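You operate a simulated robot arm through the tools that you are given. There is no shell and no other tool.

Carry out the task below with a simulated robot arm. There is one attempt and no reset: what you move stays moved.

## Task
Tip the yellow tub into the sieve and crank the bran through.
Fine: put the tub back, shut the lid before you crank, then slide the tray out. Set down upright: what you pick out.

The check looks at the end state, three seconds after you hand in, the way a careful person would. Anything else that was tipped, shoved, dropped, spilled or broken makes it a failure. A push-on lid holds only when it is set on centred and level and pressed home; a screw cap is set on level and turned clockwise until tight.

## Robot
A 7-joint arm with a two-finger parallel gripper, fixed in place. Base frame: the origin is at the foot of the arm, x ahead of it, y to its left, z up; the work surface is at about z = 880. Readings come in mm, degrees, newtons and seconds.
With the tool pointing down near the work surface it reaches from about 240 to 680 mm from the base axis. Its first joint turns from -66.0 to 66.0 degrees. Payload 2.4 kg.
Tool frame: the origin (TCP) lies between the finger pads and is the grasp point; the fingertips stand 30 mm ahead of it; z points along the fingers, y is the line along which they close. The gripper opens to 94 mm. The fingers are 28 mm wide and 10 mm thick; the gripper's body (50 by 96 mm) begins 55 mm behind the TCP.
Orientation is that of the tool frame in the base frame, as a unit quaternion [x, y, z, w]. With the fingers straight down and closing along the base's y, the tool's x points along the base's -x, its y along +y and its z along -z.

## Interface
- The arm moves only by the tool apply_moves. Its argument "plan" is a list of rows, each a list of 7 numbers: the shift along the tool's x, y, z in mm, then the turn, a rotation vector about the tool's x, y, z in degrees, then the opening, from 0 (shut) to 1 (fully open). In form: [[dx, dy, dz, ax, ay, az, jaw], ...]. A call has 1 to 20 rows; each row shifts and turns the commanded pose from where the row before left it, along the tool's axes as they then stand. Each row takes 0.2 s and may step no farther than 50 mm and 8.6 degrees from the row before; otherwise, or with a gripper value out of range, the whole call is refused. A pose out of reach is approached as far as the arm can. The call stops where the force on the tool passes 50 N (or 10 N more than at its start, if that is more) or the arm is blocked; 0.2 s more then pass. The fingers move at their own pace (about 153 mm/s each) and stop on an object; they squeeze with about 42 N. The grip force told is the motor's: it shows also when the fingers shut on nothing. Time passes only in rows, and 0.2 s behind the last, so rows that do not move let the fingers close. The reply holds the time, the measured pose of the TCP, the force on the tool along the base axes, the opening and the grip force, in the units named above and with some noise, with the torque about the TCP (base axes, N m) and any sound that the robot's microphone picked up, and new pictures: "show" is both (left out), scene, wrist or none.
- Cameras (640 x 400 px; columns grow to the right, rows downward): "scene" is fixed at [38.3, 471.9, 1451.5]; the picture's right is [-0.75, -0.66, 0.00], its down [-0.32, 0.37, -0.87] and it looks along [0.57, -0.66, -0.49] (base axes); focal length 273 px, centre (320, 200). "wrist" rides on the gripper at [76, 14, -102] in the tool frame; the picture's right is [-0.18, 0.98, 0.00], its down [-0.75, -0.14, -0.64] and it looks along [-0.63, -0.12, 0.77] (tool axes); focal length 243 px, centre (320, 200). There is no depth. A picture from a camera that has moved, and an enlarged one, comes with that camera's place and axes in the base frame and with its lens.
- enlarge(camera, box): a new picture of the part [left, top, right, bottom] of that camera's present view, enlarged. The clock stands still meanwhile.
- sign_off(): hands the job in; it is judged then, once.

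Places have to be worked out from the pictures, the camera data and where the tool is seen. Open the gripper and draw the arm clear of the work before you hand the job in, unless the task says otherwise.

The tools are called after ">>>" as name(argument=value, ...) on one line, values as JSON. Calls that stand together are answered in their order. apply_moves: Moves the arm, as the interface text tells. Its arguments: {"type":"object","properties":{"plan":{"type":"array"},"show":{"type":"string","enum":["both","scene","wrist","none"]}},"required":["plan"]} The other tools are called the same way: enlarge (camera, box) takes an enlarged picture of a part of a camera's view; sign_off () hands the job in.

At the start:

```text
time_s: 0.0
tcp_pos: [430.2, -14.5, 1274.7]
ee_rot: [0.0, 1.0, 0.0, 0.0]
contact_force: [0.5, -0.1, 0.2]
ft_torque: [-0.03, 0.0, -0.01]
width: 94.3
gripper_force: 0.0
```

scene: 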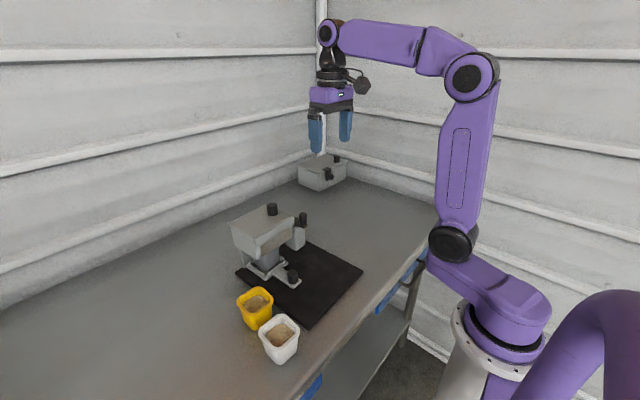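
wrist: 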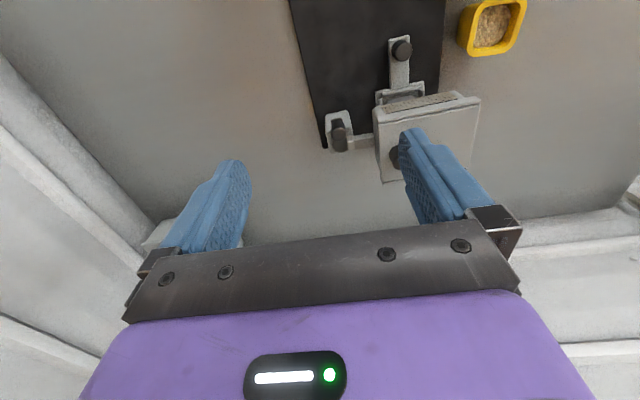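

I start by enlarging the work area in both views to see the sieve, tubs and tray.

>>> enlarge(camera="scene", box=[210, 180, 370, 380])

>>> enlarge(camera="wrist", box=[280, 0, 540, 200])

>>> enlarge(camera="scene", box=[220, 190, 320, 300])

>>> enlarge(camera="scene", box=[280, 140, 370, 200])

```text
2.00 times, centred on (290, 280) of scene
camera zoom: at [38.3, 471.9, 1451.5], right [-0.75, -0.66, 0.0], down [-0.32, 0.37, -0.87], along [0.57, -0.66, -0.49], focal length 546 px, centre (380, 40)
```

zoom: 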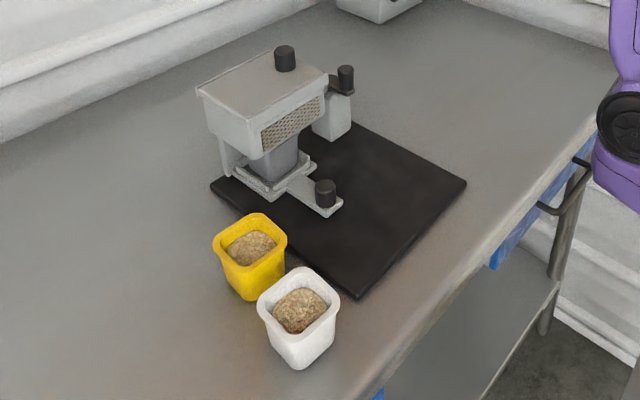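

```text
2.00 times, centred on (410, 100) of wrist
camera zoom: at [354.3, 0.2, 1377.2], right [0.18, 0.98, 0.0], down [0.75, -0.14, 0.64], along [0.63, -0.12, -0.77], focal length 485 px, centre (140, 400)
```

zoom: 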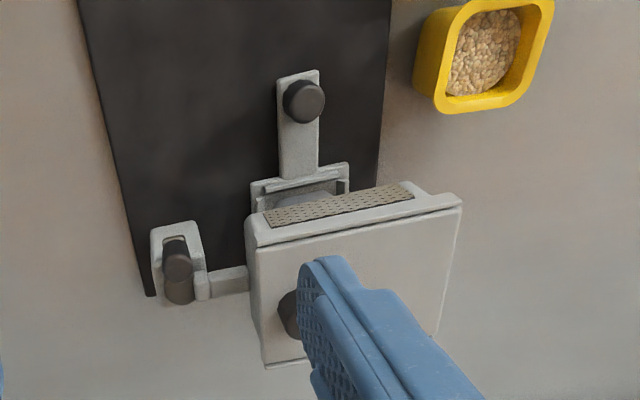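

```text
3.64 times, centred on (270, 245) of scene
camera zoom: at [38.3, 471.9, 1451.5], right [-0.75, -0.66, 0.0], down [-0.32, 0.37, -0.87], along [0.57, -0.66, -0.49], focal length 994 px, centre (502, 36)
```

zoom: 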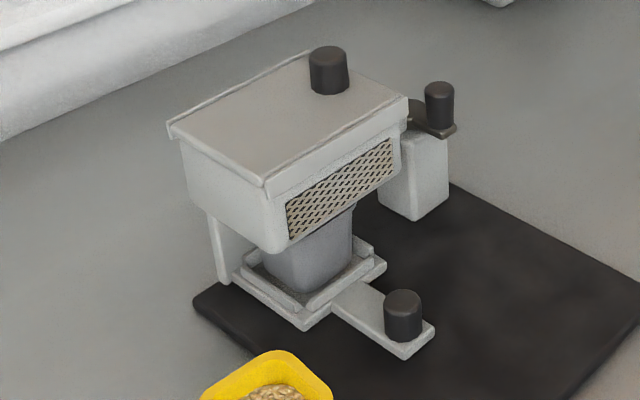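

```text
6.67 times, centred on (325, 170) of scene
camera zoom: at [38.3, 471.9, 1451.5], right [-0.75, -0.66, 0.0], down [-0.32, 0.37, -0.87], along [0.57, -0.66, -0.49], focal length 1822 px, centre (287, 400)
```

zoom: 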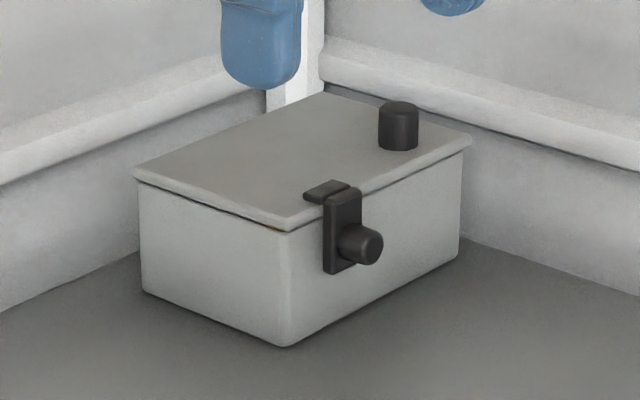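

The sieve stands around (530, 90) with its lid knob towards -y, the crank on its -y side, the tray handle pointing at the robot near (441, 113), and the yellow tub near (425, 250). I shift sideways in +y to get a clear wrist view.

>>> apply_moves(plan=[[15, 50, 0, 0, 0, 0, 1], [15, 50, 0, 0, 0, 0, 1], [0, 0, 0, 0, 0, 0, 1]], show="both")

```text
refused: row 1 steps farther than a row can; nothing moved
```

The diagonal step was over 50 mm, so I use smaller steps.

>>> apply_moves(plan=[[10, 40, 0, 0, 0, 0, 1], [10, 40, 0, 0, 0, 0, 1], [10, 25, 0, 0, 0, 0, 1], [0, 0, 0, 0, 0, 0, 1]], show="both")

```text
time_s: 1.0
tcp_pos: [399.4, 90.0, 1274.0]
ee_rot: [0.0, 1.0, 0.0, -0.001]
contact_force: [0.5, -0.1, 0.0]
ft_torque: [-0.03, 0.0, 0.02]
width: 94.3
gripper_force: 0.0
camera wrist: at [323.6, 105.2, 1377.5], right [0.18, 0.98, 0.0], down [0.75, -0.14, 0.64], along [0.63, -0.12, -0.77], focal length 243 px, centre (320, 200)
```

scene: 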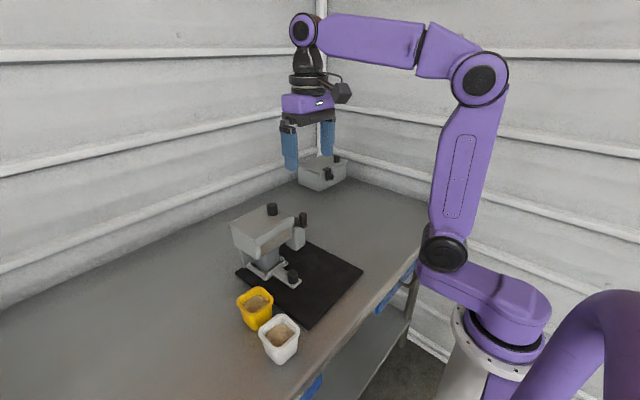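
wrist: 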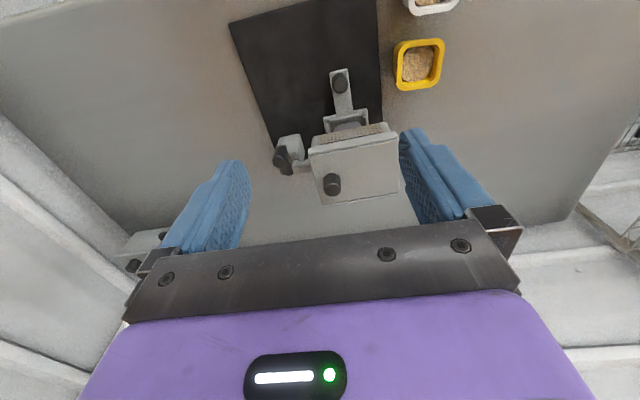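

Now the whole machine lies between the fingers; I enlarge it for measuring.

>>> enlarge(camera="wrist", box=[260, 60, 420, 220])

>>> enlarge(camera="wrist", box=[220, 0, 480, 120])

>>> enlarge(camera="scene", box=[265, 195, 325, 260])

>>> enlarge(camera="scene", box=[225, 195, 285, 260])

```text
2.50 times, centred on (340, 140) of wrist
camera zoom: at [323.6, 105.2, 1377.5], right [0.18, 0.98, 0.0], down [0.75, -0.14, 0.64], along [0.63, -0.12, -0.77], focal length 606 px, centre (270, 350)
```

zoom: 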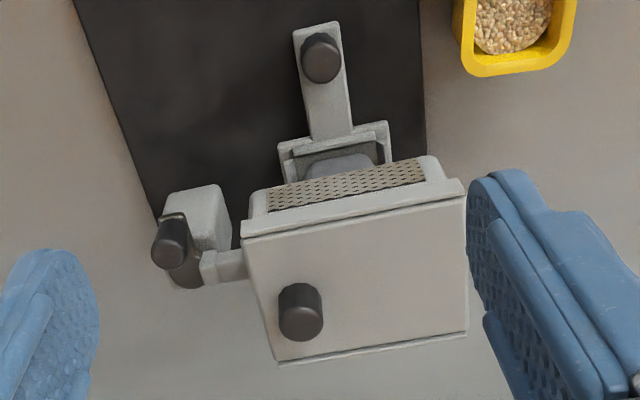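

```text
2.46 times, centred on (350, 60) of wrist
camera zoom: at [323.6, 105.2, 1377.5], right [0.18, 0.98, 0.0], down [0.75, -0.14, 0.64], along [0.63, -0.12, -0.77], focal length 597 px, centre (246, 545)
```

zoom: 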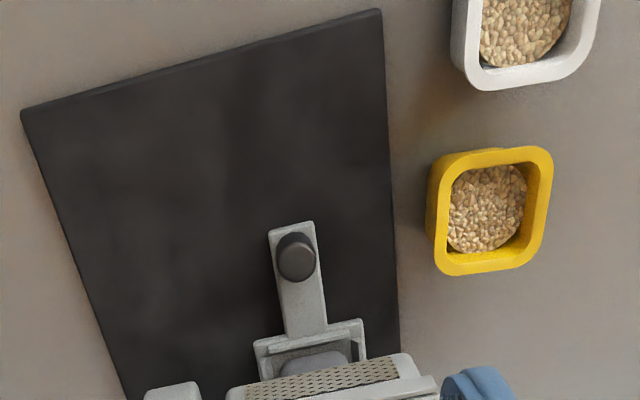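

```text
6.15 times, centred on (295, 228) of scene
camera zoom: at [38.3, 471.9, 1451.5], right [-0.75, -0.66, 0.0], down [-0.32, 0.37, -0.87], along [0.57, -0.66, -0.49], focal length 1682 px, centre (474, 31)
```

zoom: 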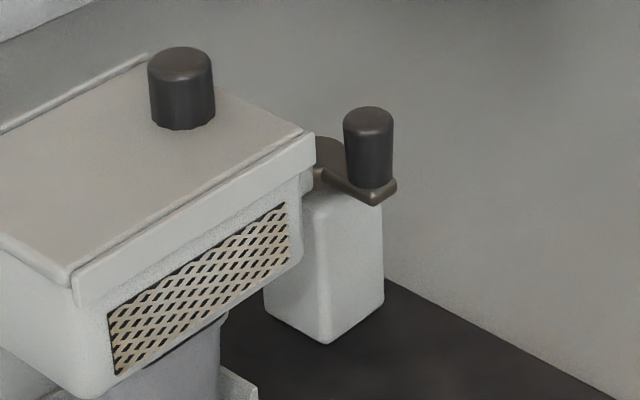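

```text
6.15 times, centred on (255, 228) of scene
camera zoom: at [38.3, 471.9, 1451.5], right [-0.75, -0.66, 0.0], down [-0.32, 0.37, -0.87], along [0.57, -0.66, -0.49], focal length 1682 px, centre (720, 31)
```

zoom: 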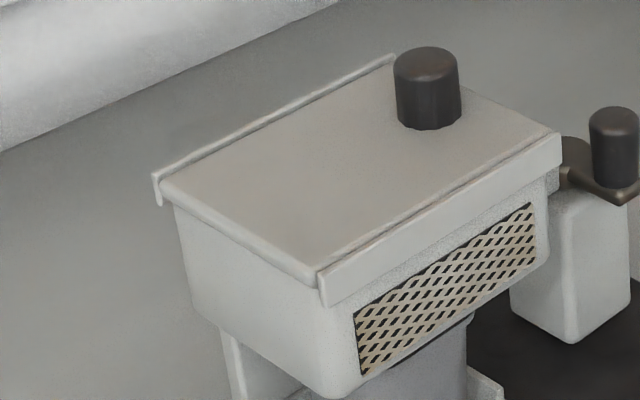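

The lid is a flat plate held between two rails running along y, so it slides. I zoom in on the crank and rail ends to work out the mechanism.

>>> enlarge(camera="wrist", box=[266, 124, 326, 184])

>>> enlarge(camera="wrist", box=[310, 110, 410, 210])

>>> enlarge(camera="scene", box=[280, 205, 320, 230])

>>> enlarge(camera="scene", box=[225, 290, 305, 370])

>>> enlarge(camera="scene", box=[235, 240, 305, 295])

```text
6.67 times, centred on (296, 154) of wrist
camera zoom: at [323.6, 105.2, 1377.5], right [0.18, 0.98, 0.0], down [0.75, -0.14, 0.64], along [0.63, -0.12, -0.77], focal length 1618 px, centre (480, 507)
```

zoom: 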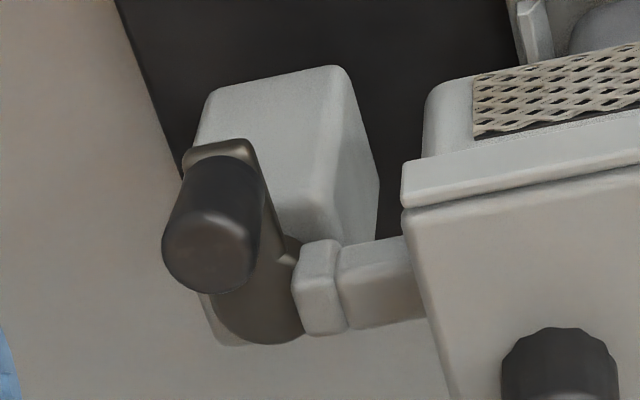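

```text
4.00 times, centred on (360, 160) of wrist
camera zoom: at [323.6, 105.2, 1377.5], right [0.18, 0.98, 0.0], down [0.75, -0.14, 0.64], along [0.63, -0.12, -0.77], focal length 970 px, centre (160, 360)
```

zoom: 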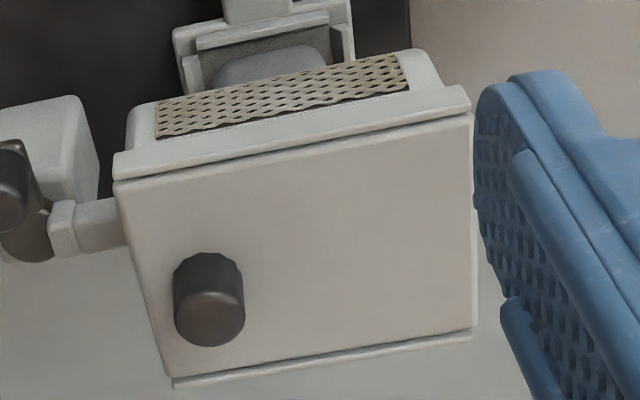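

```text
16.00 times, centred on (300, 218) of scene
camera zoom: at [38.3, 471.9, 1451.5], right [-0.75, -0.66, 0.0], down [-0.32, 0.37, -0.87], along [0.57, -0.66, -0.49], focal length 4372 px, centre (640, -80)
```

zoom: 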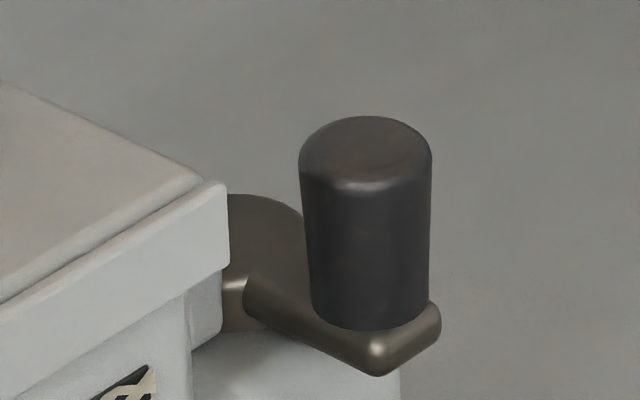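

```text
5.00 times, centred on (265, 330) of scene
camera zoom: at [38.3, 471.9, 1451.5], right [-0.75, -0.66, 0.0], down [-0.32, 0.37, -0.87], along [0.57, -0.66, -0.49], focal length 1366 px, centre (595, -450)
```

zoom: 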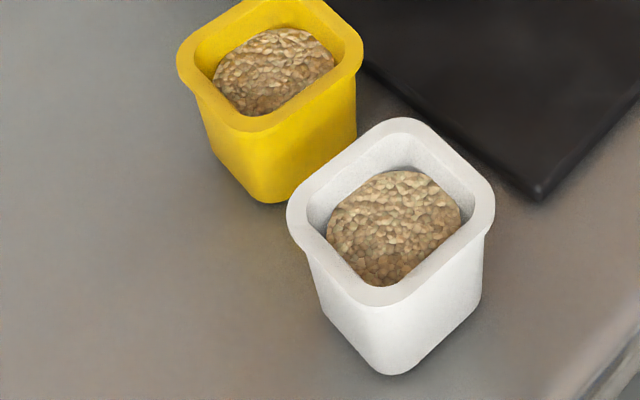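

```text
7.27 times, centred on (270, 268) of scene
camera zoom: at [38.3, 471.9, 1451.5], right [-0.75, -0.66, 0.0], down [-0.32, 0.37, -0.87], along [0.57, -0.66, -0.49], focal length 1987 px, centre (684, -291)
```

zoom: 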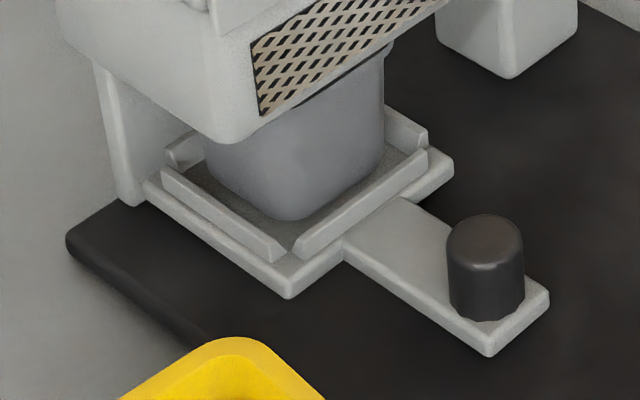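

Triangulating both views: the lid is about x 494–590, y 53–187, top z≈1055, with its knob at about (549, 81, 1055–1082). The crank handle is about (520, -2) with top z≈1024, and the yellow tub rim is about (433, 245, 944). I move above the lid knob to check it up close.

>>> apply_moves(plan=[[-30, -1.7, 28, 0, 0, 0, 1], [-30, -1.7, 28, 0, 0, 0, 1], [-30, -1.7, 28, 0, 0, 0, 1], [-30, -1.7, 28, 0, 0, 0, 1], [-30, -1.7, 28, 0, 0, 0, 1], [0, 0, 0, 0, 0, 0, 1]], show="both")

```text
time_s: 2.4
tcp_pos: [550.4, 82.5, 1132.9]
ee_rot: [-0.001, 1.0, 0.0, 0.0]
contact_force: [0.4, -0.6, -0.2]
ft_torque: [0.0, 0.02, -0.01]
width: 94.0
gripper_force: 0.0
camera wrist: at [475.1, 96.9, 1236.1], right [0.18, 0.98, 0.0], down [0.75, -0.14, 0.64], along [0.63, -0.12, -0.77], focal length 243 px, centre (320, 200)
```

scene: 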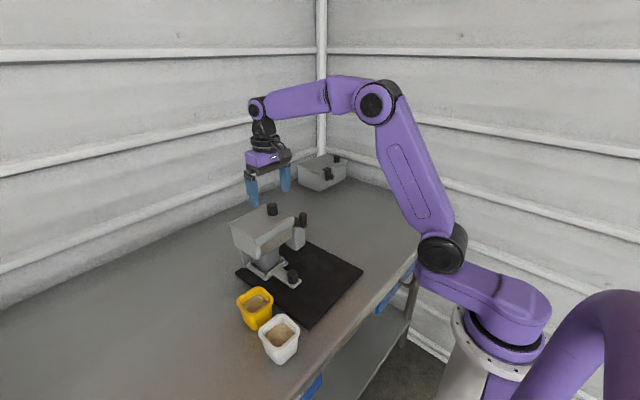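
wrist: 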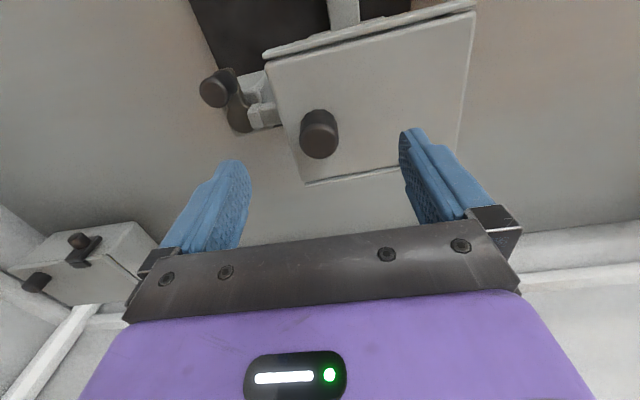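

>>> enlarge(camera="wrist", box=[250, 0, 490, 200])

>>> enlarge(camera="wrist", box=[180, 50, 300, 150])

>>> enlarge(camera="scene", box=[220, 170, 320, 260])

```text
2.00 times, centred on (370, 100) of wrist
camera zoom: at [475.1, 96.9, 1236.1], right [0.18, 0.98, 0.0], down [0.75, -0.14, 0.64], along [0.63, -0.12, -0.77], focal length 485 px, centre (220, 400)
```

zoom: 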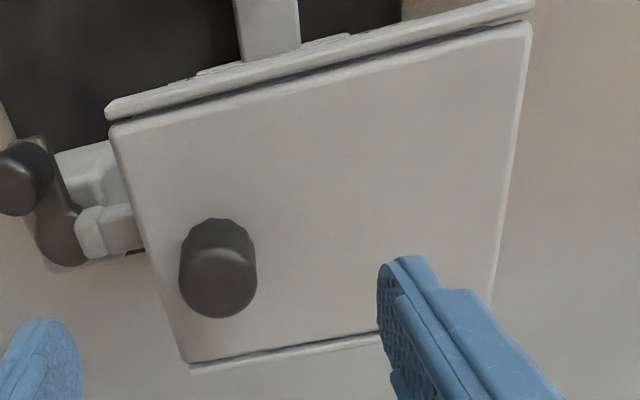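

```text
4.00 times, centred on (240, 100) of wrist
camera zoom: at [475.1, 96.9, 1236.1], right [0.18, 0.98, 0.0], down [0.75, -0.14, 0.64], along [0.63, -0.12, -0.77], focal length 970 px, centre (640, 600)
```

zoom: 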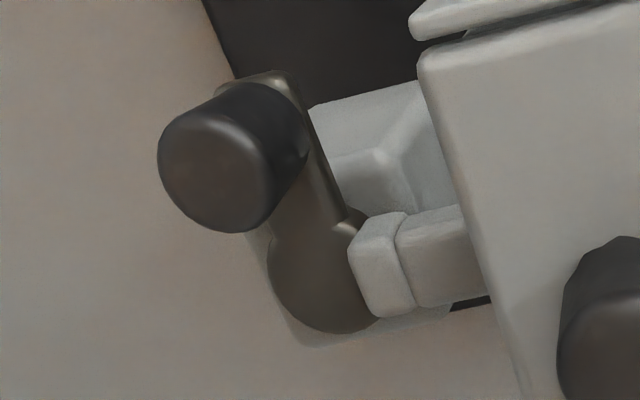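

```text
4.44 times, centred on (270, 215) of scene
camera zoom: at [38.3, 471.9, 1451.5], right [-0.75, -0.66, 0.0], down [-0.32, 0.37, -0.87], along [0.57, -0.66, -0.49], focal length 1214 px, centre (542, 133)
```

zoom: 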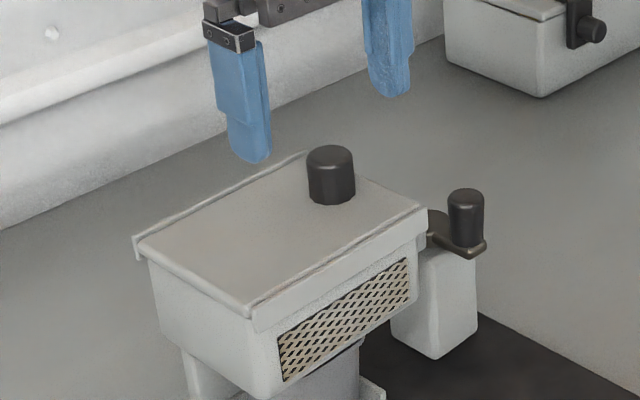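

The knob is right under the TCP (≈551, 82). I lower to TCP z≈1091 (fingertips ≈1061, just above the lid plate) and close on the knob.

>>> apply_moves(plan=[[0, 0, 20, 0, 0, 0, 1], [0, 0, 15, 0, 0, 0, 1], [0, 0, 7, 0, 0, 0, 1], [0, 0, 0, 0, 0, 0, 0.3], [0, 0, 0, 0, 0, 0, 0.15], [0, 0, 0, 0, 0, 0, 0.15]], show="both")

```text
time_s: 3.8
tcp_pos: [549.8, 82.3, 1090.5]
ee_rot: [0.0, 1.0, 0.0, 0.0]
contact_force: [0.7, 0.3, 1.0]
ft_torque: [-0.16, -0.17, -0.12]
width: 27.2
gripper_force: 42.2
camera wrist: at [474.3, 96.9, 1194.1], right [0.18, 0.98, 0.0], down [0.75, -0.14, 0.64], along [0.63, -0.12, -0.77], focal length 243 px, centre (320, 200)
```

scene: 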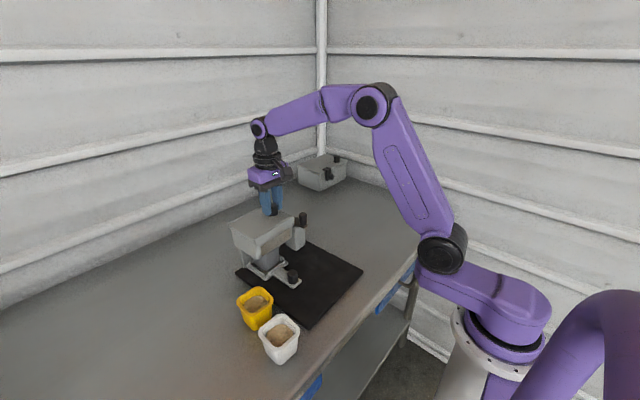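
wrist: 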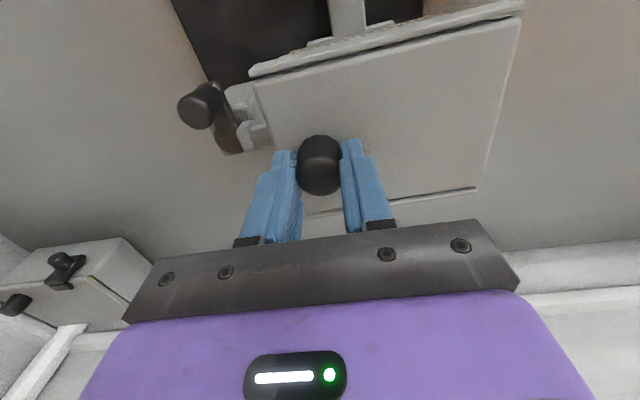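

The knob is held (27.2 mm). I test sliding a few mm towards -y and watch the force.

>>> apply_moves(plan=[[0, -2, 0, 0, 0, 0, 0.15], [0, -2, 0, 0, 0, 0, 0.15], [0, 0, 0, 0, 0, 0, 0.15]], show="wrist")

```text
time_s: 4.6
tcp_pos: [551.3, 77.9, 1090.8]
ee_rot: [0.0, 1.0, -0.001, 0.001]
contact_force: [7.1, 4.2, -0.6]
ft_torque: [0.39, -0.51, -0.02]
width: 27.2
gripper_force: 42.5
camera wrist: at [474.9, 92.6, 1194.1], right [0.18, 0.98, 0.0], down [0.75, -0.14, 0.64], along [0.63, -0.12, -0.77], focal length 243 px, centre (320, 200)
```

wrist: 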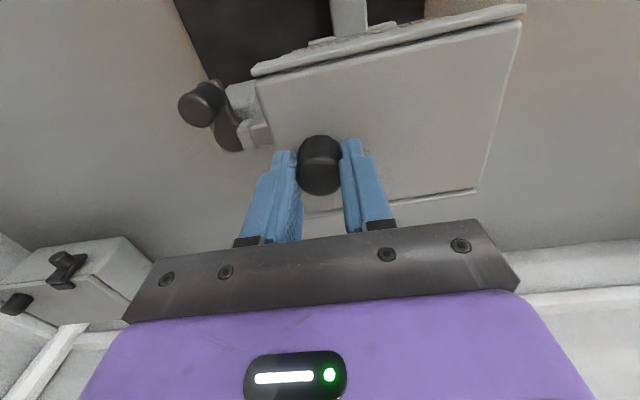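

The knob moved 4 mm with only a few newtons. I check closely whether the lid moves relative to the rails rather than the whole machine.

>>> enlarge(camera="scene", box=[225, 195, 325, 275])

>>> enlarge(camera="wrist", box=[160, 0, 320, 160])

>>> enlarge(camera="wrist", box=[400, 0, 560, 160])

```text
5.00 times, centred on (275, 235) of scene
camera zoom: at [38.8, 472.1, 1451.4], right [-0.75, -0.66, 0.0], down [-0.32, 0.37, -0.87], along [0.57, -0.66, -0.49], focal length 1366 px, centre (545, 25)
```

zoom: 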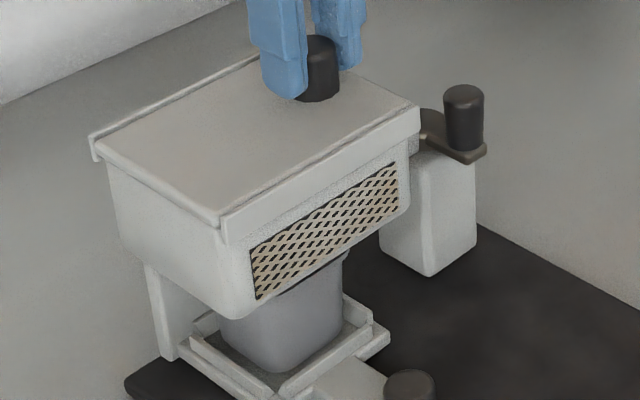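

```text
2.50 times, centred on (240, 80) of wrist
camera zoom: at [474.9, 92.6, 1194.1], right [0.18, 0.98, 0.0], down [0.75, -0.14, 0.64], along [0.63, -0.12, -0.77], focal length 606 px, centre (520, 500)
```

zoom: 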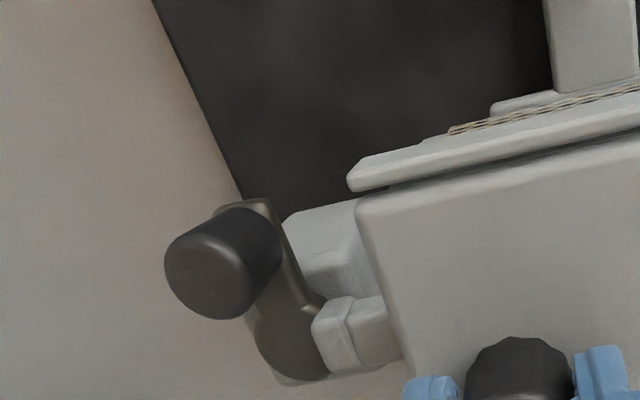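

```text
2.50 times, centred on (480, 80) of wrist
camera zoom: at [474.9, 92.6, 1194.1], right [0.18, 0.98, 0.0], down [0.75, -0.14, 0.64], along [0.63, -0.12, -0.77], focal length 606 px, centre (-80, 500)
```

zoom: 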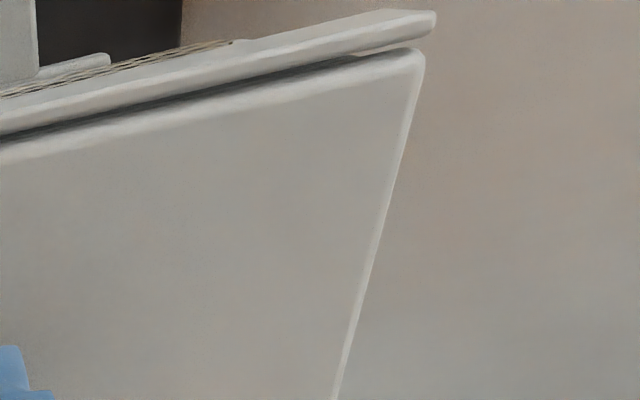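

>>> enlarge(camera="scene", box=[235, 220, 275, 245])

>>> enlarge(camera="scene", box=[280, 205, 320, 230])

>>> enlarge(camera="scene", box=[225, 195, 285, 260])

```text
16.00 times, centred on (255, 232) of scene
camera zoom: at [38.8, 472.1, 1451.4], right [-0.75, -0.66, 0.0], down [-0.32, 0.37, -0.87], along [0.57, -0.66, -0.49], focal length 4372 px, centre (1360, -320)
```

zoom: 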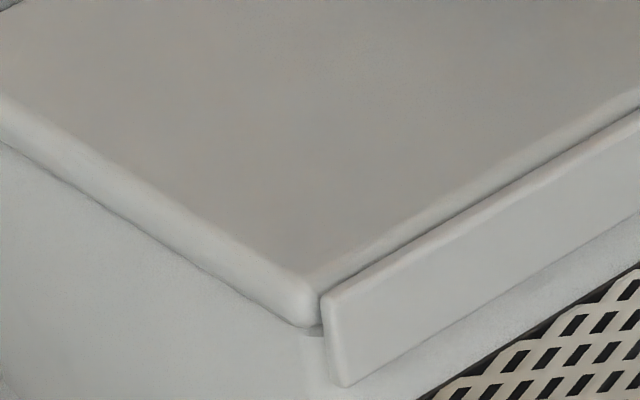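

```text
16.00 times, centred on (300, 218) of scene
camera zoom: at [38.8, 472.1, 1451.4], right [-0.75, -0.66, 0.0], down [-0.32, 0.37, -0.87], along [0.57, -0.66, -0.49], focal length 4372 px, centre (640, -80)
```

zoom: 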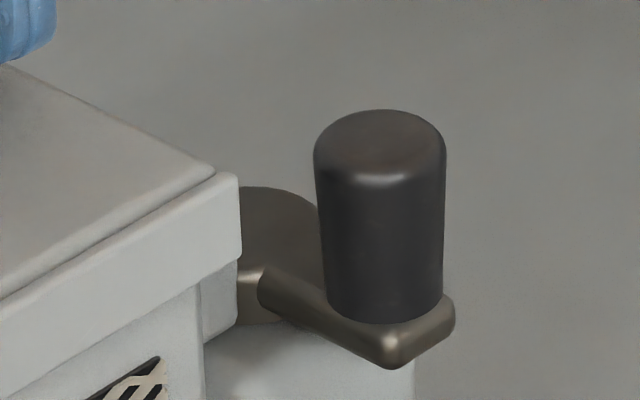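

```text
6.15 times, centred on (255, 228) of scene
camera zoom: at [38.8, 472.1, 1451.4], right [-0.75, -0.66, 0.0], down [-0.32, 0.37, -0.87], along [0.57, -0.66, -0.49], focal length 1682 px, centre (720, 31)
```

zoom: 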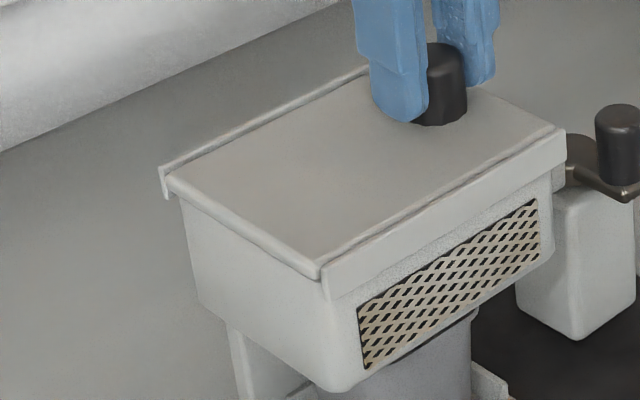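

Comparing the views, the lid did not slide towards -y: the whole machine crept about 3–4 mm that way, so -y is the closed stop. I now move gently back towards +y, which should be the opening direction, and check.

>>> apply_moves(plan=[[0, 2, 0, 0, 0, 0, 0.15], [0, 2, 0, 0, 0, 0, 0.15], [0, 0, 0, 0, 0, 0, 0.15]], show="none")

>>> enlarge(camera="scene", box=[235, 220, 275, 245])

>>> enlarge(camera="scene", box=[280, 205, 320, 230])

```text
time_s: 5.4
tcp_pos: [550.2, 81.3, 1091.2]
ee_rot: [0.001, 1.0, 0.0, -0.001]
contact_force: [6.3, -0.9, -0.2]
ft_torque: [0.43, -0.45, -0.21]
width: 27.3
gripper_force: 42.1
```

```text
16.00 times, centred on (255, 232) of scene
camera zoom: at [38.8, 471.9, 1451.5], right [-0.75, -0.66, 0.0], down [-0.32, 0.37, -0.87], along [0.57, -0.66, -0.49], focal length 4372 px, centre (1360, -320)
```

zoom: 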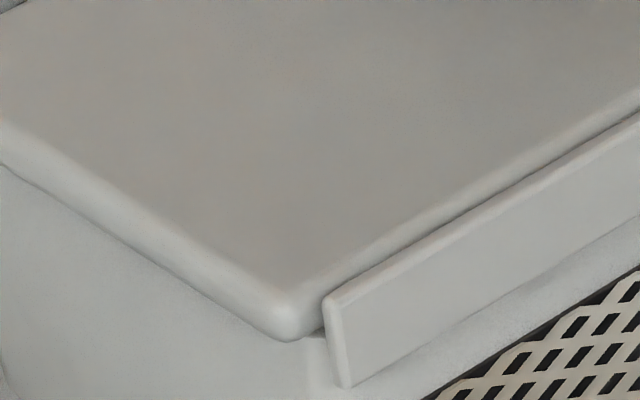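

```text
16.00 times, centred on (300, 218) of scene
camera zoom: at [38.8, 471.9, 1451.5], right [-0.75, -0.66, 0.0], down [-0.32, 0.37, -0.87], along [0.57, -0.66, -0.49], focal length 4372 px, centre (640, -80)
```

zoom: 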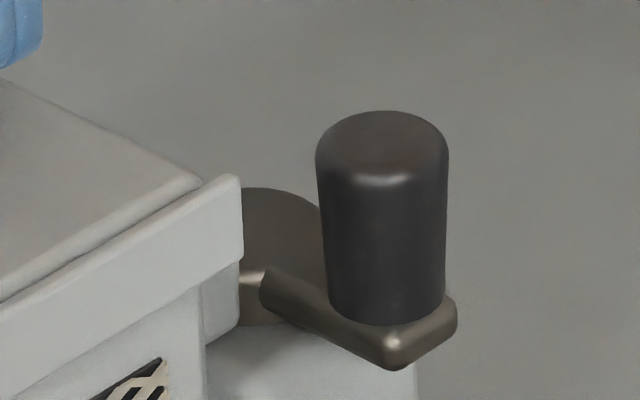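

The lid now moves +y relative to the rails while the machine stays put, so +y is the opening direction with tiny force. I keep sliding in modest steps and watch the y force for the end stop.

>>> apply_moves(plan=[[-0.5, 6, 0, 0, 0, 0, 0.15], [-0.5, 6, 0, 0, 0, 0, 0.15], [0, 8, 0, 0, 0, 0, 0.15], [0, 8, 0, 0, 0, 0, 0.15], [0, 8, 0, 0, 0, 0, 0.15], [0, 0, 0, 0, 0, 0, 0.15]], show="none")

>>> enlarge(camera="scene", box=[220, 190, 320, 260])

>>> enlarge(camera="scene", box=[280, 205, 320, 230])

```text
time_s: 6.8
tcp_pos: [550.6, 118.9, 1091.4]
ee_rot: [0.0, 1.0, 0.0, -0.001]
contact_force: [-1.6, -0.6, 0.2]
ft_torque: [0.45, 0.79, -0.16]
width: 27.0
gripper_force: 41.9
```

```text
5.71 times, centred on (270, 225) of scene
camera zoom: at [38.6, 472.0, 1451.5], right [-0.75, -0.66, 0.0], down [-0.32, 0.37, -0.87], along [0.57, -0.66, -0.49], focal length 1561 px, centre (606, 57)
```

zoom: 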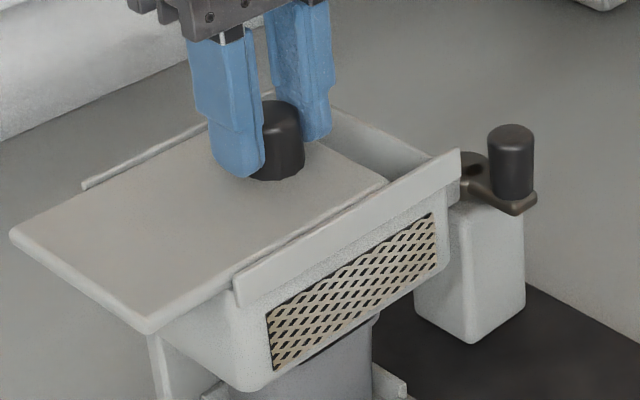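

```text
16.00 times, centred on (300, 218) of scene
camera zoom: at [38.6, 472.0, 1451.5], right [-0.75, -0.66, 0.0], down [-0.32, 0.37, -0.87], along [0.57, -0.66, -0.49], focal length 4372 px, centre (640, -80)
```

zoom: 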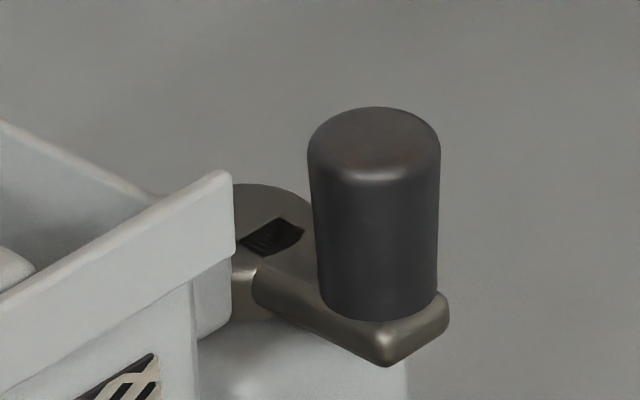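

The lid is sliding freely along its rails, 40 mm open so far. I continue in the same way, watching for the stop.

>>> apply_moves(plan=[[0, 8, 0, 0, 0, 0, 0.15], [0, 8, 0, 0, 0, 0, 0.15], [0, 8, 0, 0, 0, 0, 0.15], [0, 6, 0, 0, 0, 0, 0.15], [0, 0, 0, 0, 0, 0, 0.15]], show="none")

>>> enlarge(camera="scene", box=[210, 190, 320, 270])

>>> enlarge(camera="scene", box=[280, 205, 320, 230])

```text
time_s: 8.0
tcp_pos: [550.3, 148.7, 1091.8]
ee_rot: [0.0, 1.0, 0.0, 0.0]
contact_force: [0.6, -0.5, 0.4]
ft_torque: [0.54, 0.4, -0.11]
width: 27.0
gripper_force: 42.3
```

```text
5.00 times, centred on (265, 230) of scene
camera zoom: at [38.6, 472.0, 1451.5], right [-0.75, -0.66, 0.0], down [-0.32, 0.37, -0.87], along [0.57, -0.66, -0.49], focal length 1366 px, centre (595, 50)
```

zoom: 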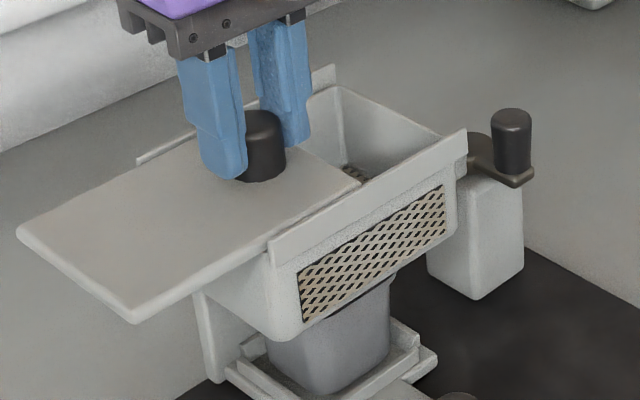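

```text
16.00 times, centred on (300, 218) of scene
camera zoom: at [38.6, 472.0, 1451.5], right [-0.75, -0.66, 0.0], down [-0.32, 0.37, -0.87], along [0.57, -0.66, -0.49], focal length 4372 px, centre (640, -80)
```

zoom: 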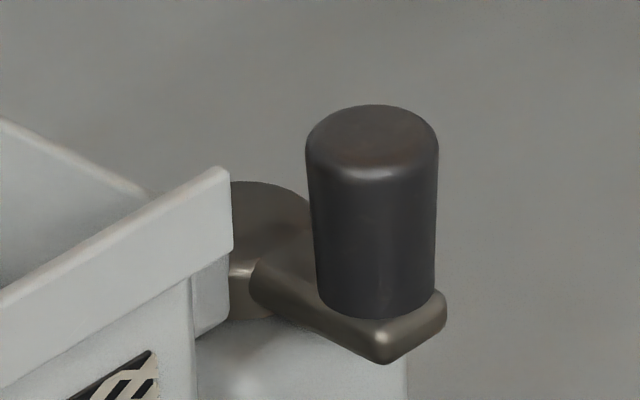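

70 mm open now and still free (forces under 1 N). I continue in smaller steps toward the end stop.

>>> apply_moves(plan=[[0, 5, 0, 0, 0, 0, 0.15], [0, 5, 0, 0, 0, 0, 0.15], [0, 4, 0, 0, 0, 0, 0.15], [0, 0, 0, 0, 0, 0, 0.15]], show="none")

>>> enlarge(camera="scene", box=[200, 180, 320, 270])

>>> enlarge(camera="wrist", box=[120, 0, 540, 250])

```text
time_s: 9.0
tcp_pos: [550.7, 163.3, 1091.2]
ee_rot: [0.0, 1.0, 0.0, 0.0]
contact_force: [0.0, -0.9, 0.1]
ft_torque: [0.51, 0.53, 0.07]
width: 27.2
gripper_force: 42.3
```

```text
4.44 times, centred on (260, 225) of scene
camera zoom: at [38.6, 472.0, 1451.5], right [-0.75, -0.66, 0.0], down [-0.32, 0.37, -0.87], along [0.57, -0.66, -0.49], focal length 1214 px, centre (587, 89)
```

zoom: 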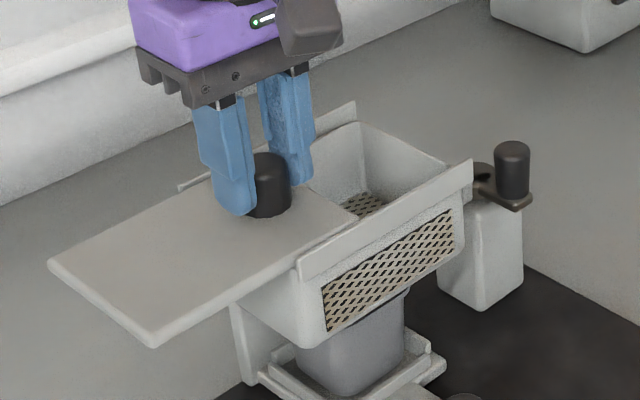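

```text
1.52 times, centred on (330, 125) of wrist
camera zoom: at [475.3, 176.9, 1195.1], right [0.18, 0.98, 0.0], down [0.75, -0.14, 0.64], along [0.63, -0.12, -0.77], focal length 370 px, centre (305, 314)
```

zoom: 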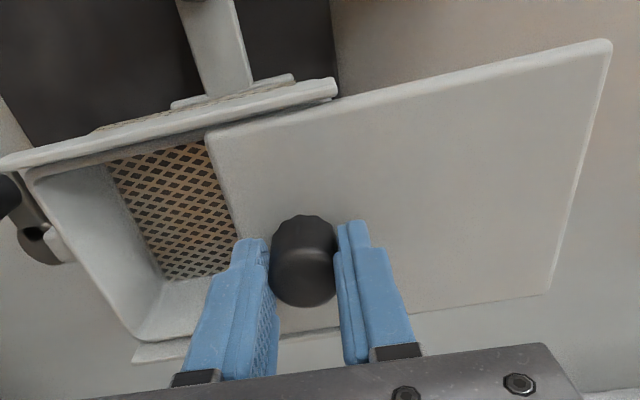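

>>> apply_moves(plan=[[0, 5, 0, 0, 0, 0, 0.15], [0, 4, 0, 0, 0, 0, 0.15], [0, 4, 0, 0, 0, 0, 0.15], [0, 0, 0, 0, 0, 0, 0.15]], show="none")

>>> enlarge(camera="scene", box=[200, 180, 320, 270])

>>> enlarge(camera="scene", box=[280, 205, 320, 230])

```text
time_s: 10.0
tcp_pos: [550.4, 176.3, 1091.9]
ee_rot: [0.0, 1.0, 0.0, 0.0]
contact_force: [-2.8, -0.6, -0.2]
ft_torque: [0.57, 0.33, -0.1]
width: 27.4
gripper_force: 42.4
```

```text
4.44 times, centred on (260, 225) of scene
camera zoom: at [38.5, 472.0, 1451.5], right [-0.75, -0.66, 0.0], down [-0.32, 0.37, -0.87], along [0.57, -0.66, -0.49], focal length 1214 px, centre (587, 89)
```

zoom: 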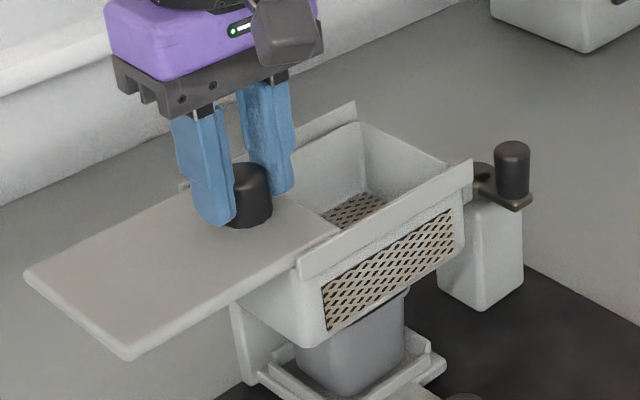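

```text
16.00 times, centred on (300, 218) of scene
camera zoom: at [38.5, 472.0, 1451.5], right [-0.75, -0.66, 0.0], down [-0.32, 0.37, -0.87], along [0.57, -0.66, -0.49], focal length 4372 px, centre (640, -80)
```

zoom: 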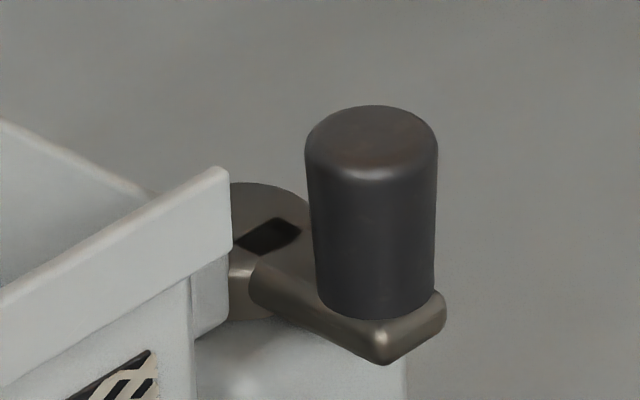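

>>> apply_moves(plan=[[0, 4, 0, 0, 0, 0, 0.15], [0, 4, 0, 0, 0, 0, 0.15], [0, 3, 0, 0, 0, 0, 0.15], [0, 0, 0, 0, 0, 0, 0.15]], show="none")

>>> enlarge(camera="scene", box=[200, 180, 320, 270])

>>> enlarge(camera="scene", box=[280, 205, 320, 230])

```text
time_s: 11.0
tcp_pos: [551.2, 185.8, 1091.5]
ee_rot: [0.0, 1.0, 0.0, 0.0]
contact_force: [0.0, -5.1, -0.1]
ft_torque: [0.55, 0.16, 0.25]
width: 27.3
gripper_force: 42.2
```

```text
4.44 times, centred on (260, 225) of scene
camera zoom: at [38.6, 471.9, 1451.5], right [-0.75, -0.66, 0.0], down [-0.32, 0.37, -0.87], along [0.57, -0.66, -0.49], focal length 1214 px, centre (587, 89)
```

zoom: 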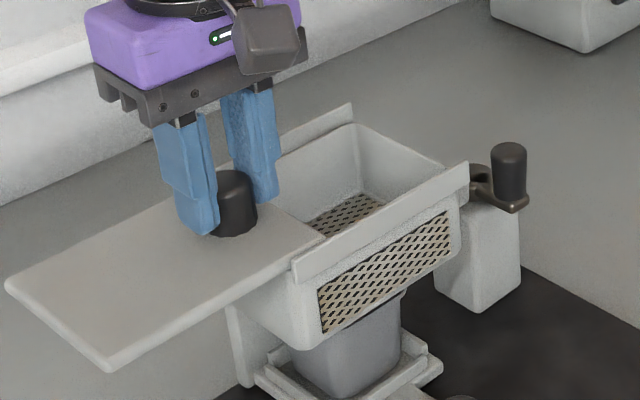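

```text
16.00 times, centred on (300, 218) of scene
camera zoom: at [38.6, 471.9, 1451.5], right [-0.75, -0.66, 0.0], down [-0.32, 0.37, -0.87], along [0.57, -0.66, -0.49], focal length 4372 px, centre (640, -80)
```

zoom: 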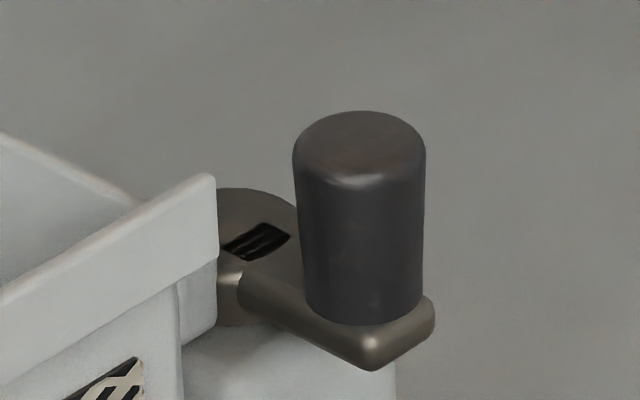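

The end stop is reached at about 105 mm of opening (5 N). I compare fixed references (chest, mat, tubs) with the first pictures to see how much the machine crept.

>>> enlarge(camera="scene", box=[280, 140, 370, 200])

>>> enlarge(camera="scene", box=[235, 240, 305, 295])

>>> enlarge(camera="scene", box=[225, 290, 305, 370])

>>> enlarge(camera="scene", box=[210, 180, 370, 380])

```text
6.67 times, centred on (325, 170) of scene
camera zoom: at [38.6, 471.9, 1451.5], right [-0.75, -0.66, 0.0], down [-0.32, 0.37, -0.87], along [0.57, -0.66, -0.49], focal length 1822 px, centre (287, 400)
```

zoom: 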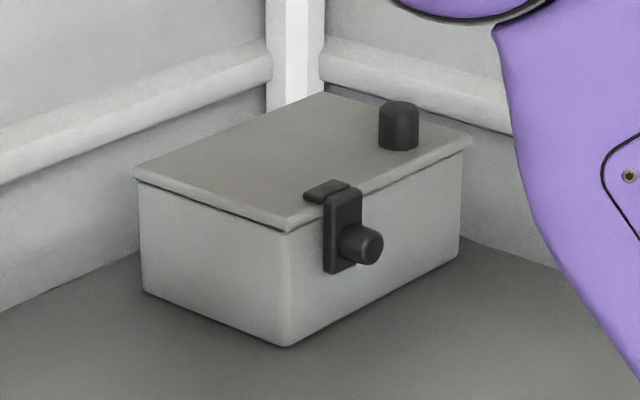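

```text
7.27 times, centred on (270, 268) of scene
camera zoom: at [38.6, 471.9, 1451.5], right [-0.75, -0.66, 0.0], down [-0.32, 0.37, -0.87], along [0.57, -0.66, -0.49], focal length 1987 px, centre (684, -291)
```

zoom: 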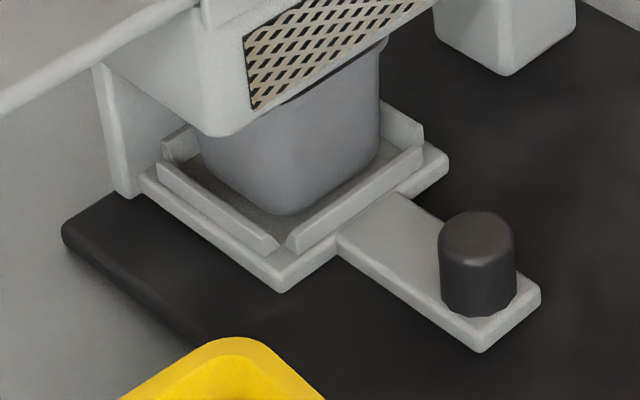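

```text
5.00 times, centred on (265, 330) of scene
camera zoom: at [38.6, 471.9, 1451.5], right [-0.75, -0.66, 0.0], down [-0.32, 0.37, -0.87], along [0.57, -0.66, -0.49], focal length 1366 px, centre (595, -450)
```

zoom: 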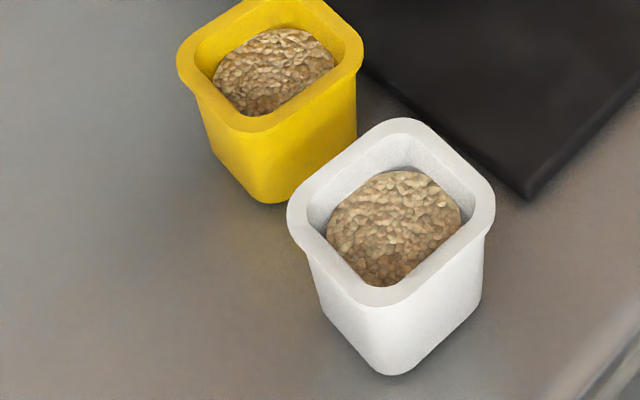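

```text
2.00 times, centred on (290, 280) of scene
camera zoom: at [38.6, 471.9, 1451.5], right [-0.75, -0.66, 0.0], down [-0.32, 0.37, -0.87], along [0.57, -0.66, -0.49], focal length 546 px, centre (380, 40)
```

zoom: 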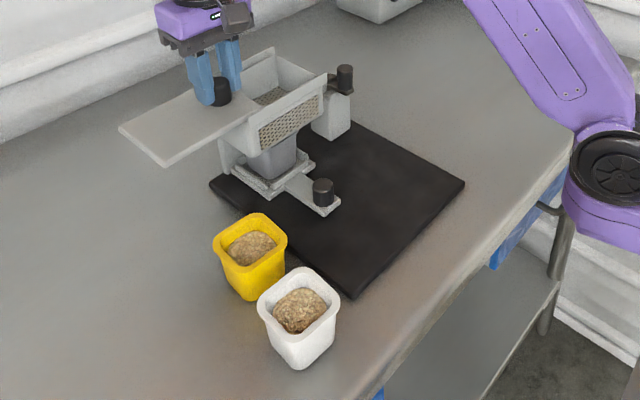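

The chest and tubs are where they were; the machine with its black base slab has crept a few mm in +x and turned about 0.7° clockwise. A 2 mm pull against the open stop counter-turns it; then I release the knob and rise.

>>> apply_moves(plan=[[0, 1, 0, 0, 0, 0, 0.15], [0, 1, 0, 0, 0, 0, 0.15], [0, 0, 0, 0, 0, 0, 0.15]], show="none")

>>> enlarge(camera="scene", box=[225, 290, 305, 370])

>>> enlarge(camera="scene", box=[235, 240, 305, 295])

>>> enlarge(camera="scene", box=[280, 205, 320, 230])

```text
time_s: 11.8
tcp_pos: [551.6, 187.9, 1092.1]
ee_rot: [0.0, 1.0, 0.0, -0.001]
contact_force: [-1.1, -2.8, -0.7]
ft_torque: [0.35, -0.01, 0.0]
width: 27.1
gripper_force: 41.6
```

```text
5.00 times, centred on (265, 330) of scene
camera zoom: at [38.6, 471.9, 1451.5], right [-0.75, -0.66, 0.0], down [-0.32, 0.37, -0.87], along [0.57, -0.66, -0.49], focal length 1366 px, centre (595, -450)
```

zoom: 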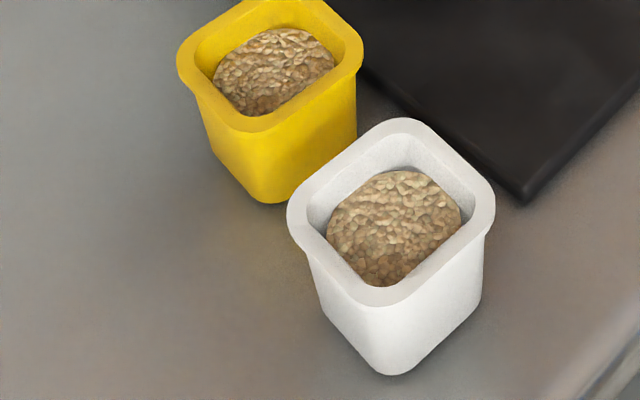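

```text
7.27 times, centred on (270, 268) of scene
camera zoom: at [38.6, 471.9, 1451.5], right [-0.75, -0.66, 0.0], down [-0.32, 0.37, -0.87], along [0.57, -0.66, -0.49], focal length 1987 px, centre (684, -291)
```

zoom: 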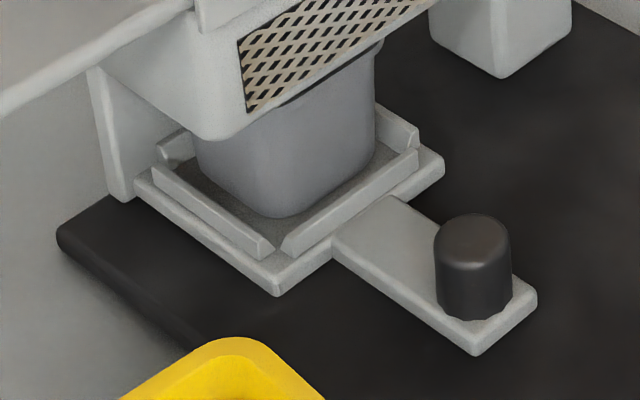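

```text
16.00 times, centred on (300, 218) of scene
camera zoom: at [38.6, 471.9, 1451.5], right [-0.75, -0.66, 0.0], down [-0.32, 0.37, -0.87], along [0.57, -0.66, -0.49], focal length 4372 px, centre (640, -80)
```

zoom: 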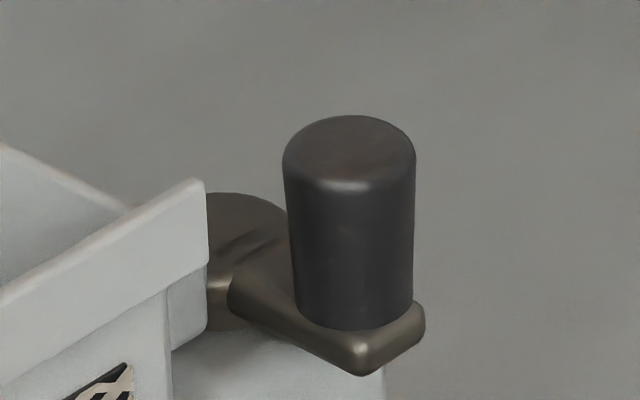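

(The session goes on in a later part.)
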